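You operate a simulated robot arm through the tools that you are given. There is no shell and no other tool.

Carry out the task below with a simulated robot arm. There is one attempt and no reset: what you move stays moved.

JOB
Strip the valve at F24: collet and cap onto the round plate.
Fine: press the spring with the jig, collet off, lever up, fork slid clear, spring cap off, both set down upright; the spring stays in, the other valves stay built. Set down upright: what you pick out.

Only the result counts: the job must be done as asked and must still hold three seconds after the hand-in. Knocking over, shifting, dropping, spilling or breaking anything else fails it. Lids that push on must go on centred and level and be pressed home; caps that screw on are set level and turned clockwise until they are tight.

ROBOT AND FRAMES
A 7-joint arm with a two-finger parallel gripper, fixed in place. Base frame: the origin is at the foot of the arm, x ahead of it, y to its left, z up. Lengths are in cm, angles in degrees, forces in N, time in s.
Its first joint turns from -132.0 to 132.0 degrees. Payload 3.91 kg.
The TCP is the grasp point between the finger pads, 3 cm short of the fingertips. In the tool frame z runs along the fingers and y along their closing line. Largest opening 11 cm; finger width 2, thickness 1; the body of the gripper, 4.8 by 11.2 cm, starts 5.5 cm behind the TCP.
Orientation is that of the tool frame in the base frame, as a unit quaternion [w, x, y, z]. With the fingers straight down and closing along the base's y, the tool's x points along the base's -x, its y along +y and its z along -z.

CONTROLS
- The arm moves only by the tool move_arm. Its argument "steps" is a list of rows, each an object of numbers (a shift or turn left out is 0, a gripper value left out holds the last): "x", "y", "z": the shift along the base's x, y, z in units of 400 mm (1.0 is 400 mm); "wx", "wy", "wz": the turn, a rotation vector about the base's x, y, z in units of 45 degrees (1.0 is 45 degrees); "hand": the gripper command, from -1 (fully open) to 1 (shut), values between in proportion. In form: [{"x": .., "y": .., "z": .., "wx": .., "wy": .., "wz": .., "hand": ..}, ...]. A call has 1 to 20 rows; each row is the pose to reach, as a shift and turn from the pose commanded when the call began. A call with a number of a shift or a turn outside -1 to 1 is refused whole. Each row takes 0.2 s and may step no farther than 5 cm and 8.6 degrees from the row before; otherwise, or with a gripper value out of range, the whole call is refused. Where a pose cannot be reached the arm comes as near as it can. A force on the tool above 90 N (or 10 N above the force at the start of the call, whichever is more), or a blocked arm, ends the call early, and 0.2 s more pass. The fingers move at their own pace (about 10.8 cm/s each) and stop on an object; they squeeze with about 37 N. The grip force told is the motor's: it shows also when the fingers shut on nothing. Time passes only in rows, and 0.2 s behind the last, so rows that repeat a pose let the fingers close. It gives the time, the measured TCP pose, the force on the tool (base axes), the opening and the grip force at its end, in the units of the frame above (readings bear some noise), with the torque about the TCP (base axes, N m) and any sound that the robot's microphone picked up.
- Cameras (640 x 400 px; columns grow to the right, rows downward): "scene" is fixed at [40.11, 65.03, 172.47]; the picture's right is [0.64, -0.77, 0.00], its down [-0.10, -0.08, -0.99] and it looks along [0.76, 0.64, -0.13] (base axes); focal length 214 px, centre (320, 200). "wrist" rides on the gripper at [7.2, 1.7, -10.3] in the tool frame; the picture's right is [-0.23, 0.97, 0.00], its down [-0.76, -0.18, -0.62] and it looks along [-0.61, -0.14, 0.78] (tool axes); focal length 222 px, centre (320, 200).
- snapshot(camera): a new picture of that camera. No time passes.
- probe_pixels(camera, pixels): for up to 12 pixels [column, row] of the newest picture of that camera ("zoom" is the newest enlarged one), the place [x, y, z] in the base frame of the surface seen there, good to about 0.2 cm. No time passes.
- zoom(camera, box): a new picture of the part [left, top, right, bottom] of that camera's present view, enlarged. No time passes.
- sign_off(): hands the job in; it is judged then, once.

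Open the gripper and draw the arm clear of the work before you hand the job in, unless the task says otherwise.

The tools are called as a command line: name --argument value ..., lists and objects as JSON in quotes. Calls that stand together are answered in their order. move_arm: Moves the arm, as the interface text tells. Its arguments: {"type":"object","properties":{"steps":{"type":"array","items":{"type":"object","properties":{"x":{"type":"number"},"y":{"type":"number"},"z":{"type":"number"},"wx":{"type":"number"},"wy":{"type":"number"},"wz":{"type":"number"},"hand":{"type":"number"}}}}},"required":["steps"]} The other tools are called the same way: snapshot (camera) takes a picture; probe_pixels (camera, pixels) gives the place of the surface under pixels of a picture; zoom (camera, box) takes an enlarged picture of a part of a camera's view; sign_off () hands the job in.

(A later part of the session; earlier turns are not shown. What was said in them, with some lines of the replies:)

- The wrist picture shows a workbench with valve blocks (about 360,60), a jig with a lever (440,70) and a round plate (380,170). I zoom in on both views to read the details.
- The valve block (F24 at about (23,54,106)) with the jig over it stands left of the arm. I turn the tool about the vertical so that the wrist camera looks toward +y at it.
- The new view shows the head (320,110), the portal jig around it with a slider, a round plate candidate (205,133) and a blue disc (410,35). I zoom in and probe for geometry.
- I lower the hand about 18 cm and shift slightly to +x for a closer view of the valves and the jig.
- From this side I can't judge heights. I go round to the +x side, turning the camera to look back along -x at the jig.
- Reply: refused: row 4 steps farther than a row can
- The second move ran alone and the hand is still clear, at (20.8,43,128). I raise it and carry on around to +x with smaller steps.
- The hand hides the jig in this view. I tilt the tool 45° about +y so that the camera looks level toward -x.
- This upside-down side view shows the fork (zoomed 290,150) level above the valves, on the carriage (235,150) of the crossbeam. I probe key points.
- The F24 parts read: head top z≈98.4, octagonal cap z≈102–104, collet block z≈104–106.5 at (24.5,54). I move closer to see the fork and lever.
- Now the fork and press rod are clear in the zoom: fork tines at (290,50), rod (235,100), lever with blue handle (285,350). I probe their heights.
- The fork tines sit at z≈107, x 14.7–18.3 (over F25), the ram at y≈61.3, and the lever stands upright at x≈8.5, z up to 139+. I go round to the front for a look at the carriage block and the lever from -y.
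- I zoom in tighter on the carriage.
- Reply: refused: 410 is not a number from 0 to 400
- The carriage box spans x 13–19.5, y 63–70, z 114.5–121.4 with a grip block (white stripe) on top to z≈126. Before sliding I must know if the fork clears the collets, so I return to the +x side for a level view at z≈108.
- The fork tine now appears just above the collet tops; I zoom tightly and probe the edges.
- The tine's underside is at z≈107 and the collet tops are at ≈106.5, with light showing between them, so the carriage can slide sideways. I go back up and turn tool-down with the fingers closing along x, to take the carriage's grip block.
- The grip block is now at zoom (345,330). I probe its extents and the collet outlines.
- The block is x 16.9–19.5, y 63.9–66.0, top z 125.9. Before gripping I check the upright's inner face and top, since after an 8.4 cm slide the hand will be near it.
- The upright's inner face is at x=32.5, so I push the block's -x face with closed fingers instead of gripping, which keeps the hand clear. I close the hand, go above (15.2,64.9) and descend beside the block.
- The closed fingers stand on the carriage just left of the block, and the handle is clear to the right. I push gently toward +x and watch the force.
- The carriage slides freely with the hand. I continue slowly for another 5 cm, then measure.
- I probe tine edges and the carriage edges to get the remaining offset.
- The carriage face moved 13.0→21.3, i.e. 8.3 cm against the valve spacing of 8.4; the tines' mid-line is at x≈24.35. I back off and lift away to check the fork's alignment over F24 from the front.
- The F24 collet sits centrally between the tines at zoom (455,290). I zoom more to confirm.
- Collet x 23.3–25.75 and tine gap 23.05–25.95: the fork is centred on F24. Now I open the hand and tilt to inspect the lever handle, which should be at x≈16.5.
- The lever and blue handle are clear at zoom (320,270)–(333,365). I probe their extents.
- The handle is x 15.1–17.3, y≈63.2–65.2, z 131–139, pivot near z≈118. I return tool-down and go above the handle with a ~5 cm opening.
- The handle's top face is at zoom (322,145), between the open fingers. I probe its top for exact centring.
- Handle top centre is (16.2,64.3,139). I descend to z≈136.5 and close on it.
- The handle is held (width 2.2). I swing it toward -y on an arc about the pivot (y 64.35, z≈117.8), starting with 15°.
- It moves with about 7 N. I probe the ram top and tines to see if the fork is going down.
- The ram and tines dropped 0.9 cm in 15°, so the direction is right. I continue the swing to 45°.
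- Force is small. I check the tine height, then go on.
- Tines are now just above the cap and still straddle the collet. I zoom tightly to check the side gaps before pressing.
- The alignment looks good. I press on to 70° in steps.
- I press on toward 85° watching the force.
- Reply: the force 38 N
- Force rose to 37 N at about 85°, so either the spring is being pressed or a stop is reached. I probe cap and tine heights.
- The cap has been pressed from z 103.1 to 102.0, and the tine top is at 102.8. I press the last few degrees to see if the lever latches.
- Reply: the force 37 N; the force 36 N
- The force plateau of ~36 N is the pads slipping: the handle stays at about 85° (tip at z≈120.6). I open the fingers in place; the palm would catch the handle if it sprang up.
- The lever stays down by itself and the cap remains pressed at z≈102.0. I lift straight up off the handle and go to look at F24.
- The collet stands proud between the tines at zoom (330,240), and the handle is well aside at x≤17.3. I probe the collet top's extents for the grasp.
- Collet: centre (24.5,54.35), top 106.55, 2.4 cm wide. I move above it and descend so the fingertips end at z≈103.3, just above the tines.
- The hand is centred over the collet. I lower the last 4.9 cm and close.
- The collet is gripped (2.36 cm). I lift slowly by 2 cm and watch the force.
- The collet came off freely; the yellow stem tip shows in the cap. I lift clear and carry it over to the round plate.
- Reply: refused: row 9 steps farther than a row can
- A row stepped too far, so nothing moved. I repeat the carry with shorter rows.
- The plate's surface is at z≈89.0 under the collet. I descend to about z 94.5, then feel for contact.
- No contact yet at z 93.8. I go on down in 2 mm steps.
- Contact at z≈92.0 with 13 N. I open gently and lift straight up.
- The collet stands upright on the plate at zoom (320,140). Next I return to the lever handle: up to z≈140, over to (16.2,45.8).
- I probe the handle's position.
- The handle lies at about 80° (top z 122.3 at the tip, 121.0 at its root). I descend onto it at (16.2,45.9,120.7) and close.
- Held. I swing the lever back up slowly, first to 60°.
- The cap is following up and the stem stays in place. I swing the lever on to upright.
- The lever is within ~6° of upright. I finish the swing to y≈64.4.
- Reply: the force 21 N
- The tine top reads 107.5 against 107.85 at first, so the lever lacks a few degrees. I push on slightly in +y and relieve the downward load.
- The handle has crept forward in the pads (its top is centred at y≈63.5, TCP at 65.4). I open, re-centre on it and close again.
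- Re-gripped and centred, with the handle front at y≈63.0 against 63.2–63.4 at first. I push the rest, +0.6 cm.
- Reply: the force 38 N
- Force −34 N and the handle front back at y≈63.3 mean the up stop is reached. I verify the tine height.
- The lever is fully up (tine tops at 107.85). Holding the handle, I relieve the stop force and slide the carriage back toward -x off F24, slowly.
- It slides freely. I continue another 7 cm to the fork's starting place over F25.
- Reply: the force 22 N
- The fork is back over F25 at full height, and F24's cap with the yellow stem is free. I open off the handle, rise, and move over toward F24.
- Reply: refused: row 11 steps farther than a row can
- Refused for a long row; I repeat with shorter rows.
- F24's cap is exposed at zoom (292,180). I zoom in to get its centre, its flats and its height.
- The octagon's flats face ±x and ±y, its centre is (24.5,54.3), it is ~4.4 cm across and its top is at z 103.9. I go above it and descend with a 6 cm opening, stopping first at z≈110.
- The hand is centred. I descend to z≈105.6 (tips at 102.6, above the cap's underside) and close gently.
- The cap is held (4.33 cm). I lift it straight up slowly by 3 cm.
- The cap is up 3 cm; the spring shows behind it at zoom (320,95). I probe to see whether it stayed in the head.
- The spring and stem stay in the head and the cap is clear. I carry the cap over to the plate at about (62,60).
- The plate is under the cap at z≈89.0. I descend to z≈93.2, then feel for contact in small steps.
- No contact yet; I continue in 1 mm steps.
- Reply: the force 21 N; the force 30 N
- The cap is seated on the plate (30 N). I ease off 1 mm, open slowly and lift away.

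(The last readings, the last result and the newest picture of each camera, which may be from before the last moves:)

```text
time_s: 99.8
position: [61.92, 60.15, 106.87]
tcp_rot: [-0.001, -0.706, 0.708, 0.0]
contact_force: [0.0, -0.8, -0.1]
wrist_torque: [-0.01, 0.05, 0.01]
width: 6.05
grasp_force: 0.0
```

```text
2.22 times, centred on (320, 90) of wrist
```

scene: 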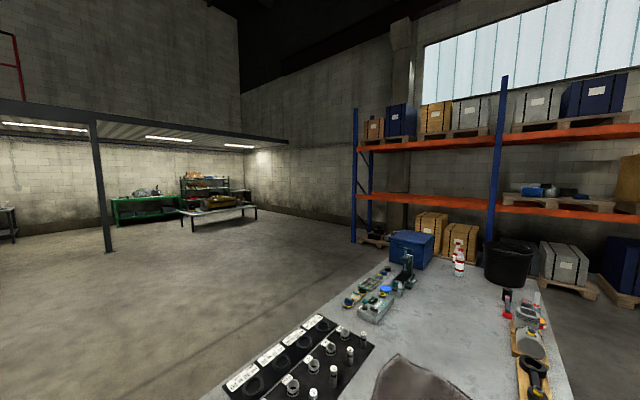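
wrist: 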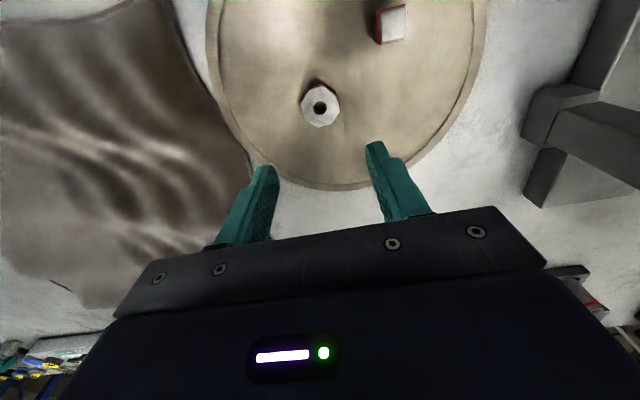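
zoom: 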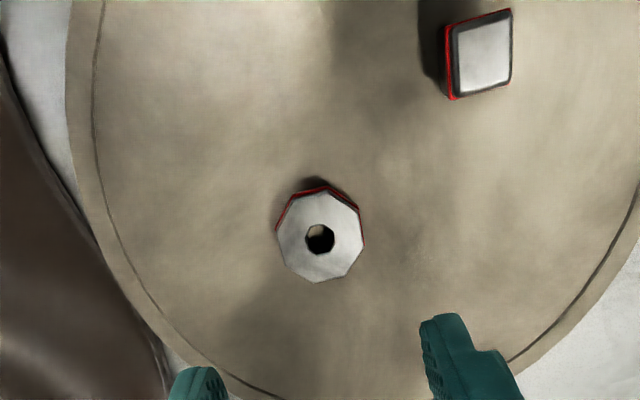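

Both parts stand upright on the plate. I probe their top faces for level, then withdraw upward.

probe_pixels --camera "zoom" --pixels '[[295, 240], [350, 235], [320, 210], [320, 270], [460, 85], [505, 70], [465, 35], [505, 20], [250, 250], [400, 200]]'

move_arm --steps '[{"z": 0.1}, {"z": 0.2}, {"z": 0.3, "x": -0.03}, {"z": 0.4, "x": -0.08}, {"z": 0.5, "x": -0.14}, {"z": 0.58, "x": -0.22, "y": -0.02}, {"z": 0.66, "x": -0.3, "y": -0.06}, {"z": 0.74, "x": -0.38, "y": -0.1}, {"z": 0.8, "x": -0.46, "y": -0.15}, {"z": 0.84, "x": -0.55, "y": -0.2}, {"z": 0.84, "x": -0.65, "y": -0.25}, {"z": 0.84, "x": -0.74, "y": -0.3}, {"z": 0.84, "x": -0.83, "y": -0.34}]'

snapshot --camera "wrist"

zoom --camera "wrist" --box '[240, 40, 420, 220]'

zoom --camera "wrist" --box '[100, 40, 260, 200]'

```text
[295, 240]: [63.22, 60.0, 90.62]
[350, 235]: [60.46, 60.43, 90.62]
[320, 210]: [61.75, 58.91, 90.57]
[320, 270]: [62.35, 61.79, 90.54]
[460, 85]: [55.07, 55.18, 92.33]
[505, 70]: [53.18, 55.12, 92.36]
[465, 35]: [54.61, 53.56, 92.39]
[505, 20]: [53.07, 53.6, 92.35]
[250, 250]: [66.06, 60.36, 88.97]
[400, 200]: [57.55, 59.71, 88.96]
```

```text
time_s: 102.6
position: [29.1, 46.31, 140.6]
tcp_rot: [-0.001, -0.707, 0.708, 0.0]
contact_force: [0.8, -0.3, -1.1]
wrist_torque: [-0.07, 0.1, -0.01]
width: 6.05
grasp_force: 0.0
```

```text
taken
```

wrist: 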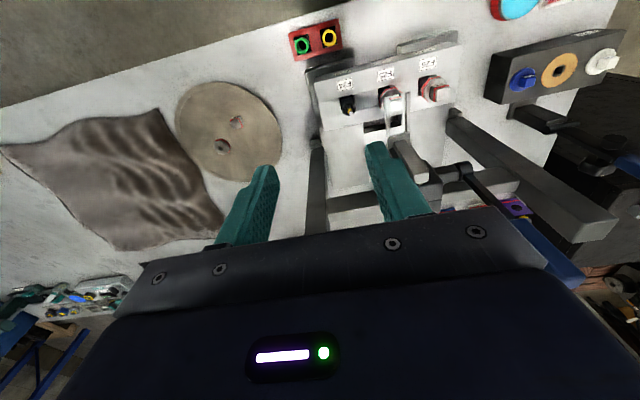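

```text
2.22 times, centred on (330, 130) of wrist
```

zoom: 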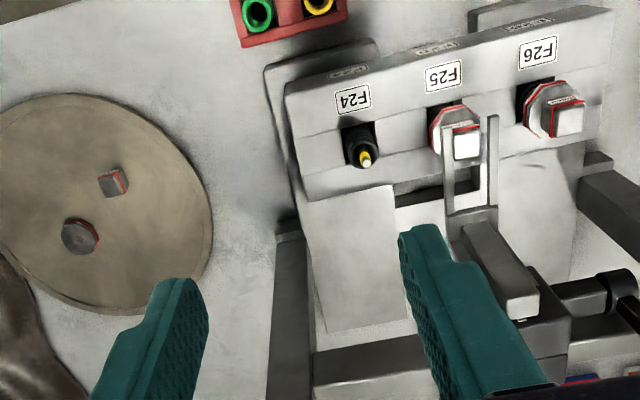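

```text
2.50 times, centred on (180, 120) of wrist
```

zoom: 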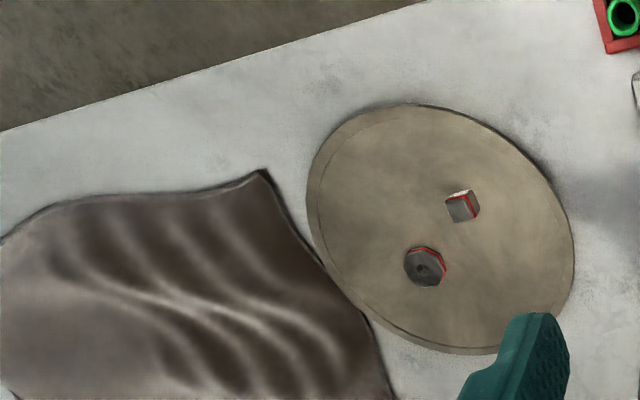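

F24 now shows just the spring and yellow stem, and both parts sit on the plate with level tops (90.6 and 92.35). I check that the lever stayed up via the tine, ram and handle heights.

probe_pixels --camera "wrist" --pixels '[[387, 107], [408, 107], [409, 165], [420, 180], [470, 170], [490, 200], [545, 250], [350, 112], [347, 100], [540, 230]]'

move_arm --steps '[{"y": -0.03, "z": 0.08}, {"y": -0.06, "z": 0.16, "x": -0.04}, {"y": -0.09, "z": 0.24, "x": -0.08}, {"y": -0.12, "z": 0.32, "x": -0.12}, {"y": -0.12, "z": 0.38, "x": -0.2}, {"y": -0.12, "z": 0.38, "x": -0.28}]'

snapshot --camera "wrist"

zoom --camera "wrist" --box '[240, 40, 420, 220]'

```text
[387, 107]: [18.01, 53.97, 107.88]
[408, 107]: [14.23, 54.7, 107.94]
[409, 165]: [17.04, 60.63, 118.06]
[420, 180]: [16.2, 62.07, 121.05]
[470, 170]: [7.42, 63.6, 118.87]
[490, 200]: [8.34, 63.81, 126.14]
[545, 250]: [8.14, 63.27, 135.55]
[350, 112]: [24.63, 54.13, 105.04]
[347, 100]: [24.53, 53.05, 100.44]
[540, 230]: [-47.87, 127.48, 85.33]
```

```text
time_s: 104.0
position: [17.59, 41.61, 155.76]
tcp_rot: [0.0, -0.706, 0.708, 0.0]
contact_force: [0.5, 1.1, 0.1]
wrist_torque: [-0.01, 0.04, -0.04]
width: 6.05
grasp_force: 0.1
```

```text
taken
```

wrist: 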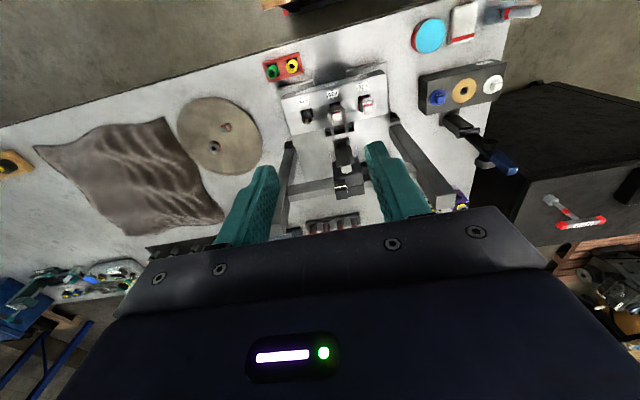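

```text
2.22 times, centred on (330, 130) of wrist
```

zoom: 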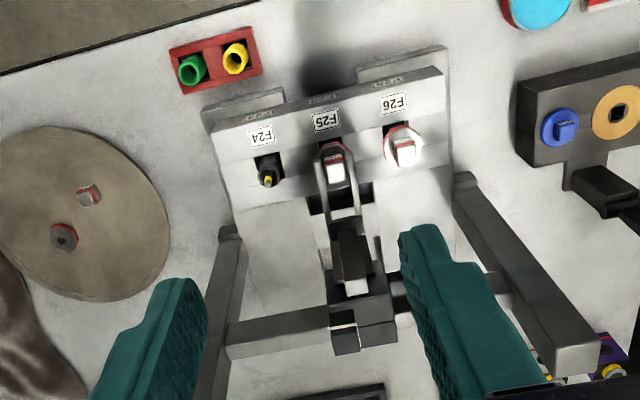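

Tines at 107.9, ram top at 121.05 and the handle vertical at y≈63.3: the lever is up and the fork is clear of F24. F25 and F26 are untouched, the collet and cap stand on the plate, and the open hand is clear, so I hand in.

sign_off

```text
The job is handed in.
```

I stripped the valve at F24 and handed the job in. The result of the judging was not shown.

- **Collet and cap:** both stand upright on the round plate, about 10 cm apart. The probes showed their top faces level.
- **F24:** the spring and the valve stem are still in the head.
- **Jig:** the lever is up against its stop. The fork is slid clear of F24, back at full height over F25, where it started.
- **F25 and F26:** both are still built. In the last pictures nothing else looked moved or knocked over.
- **Arm:** the gripper is open and drawn clear of the work.
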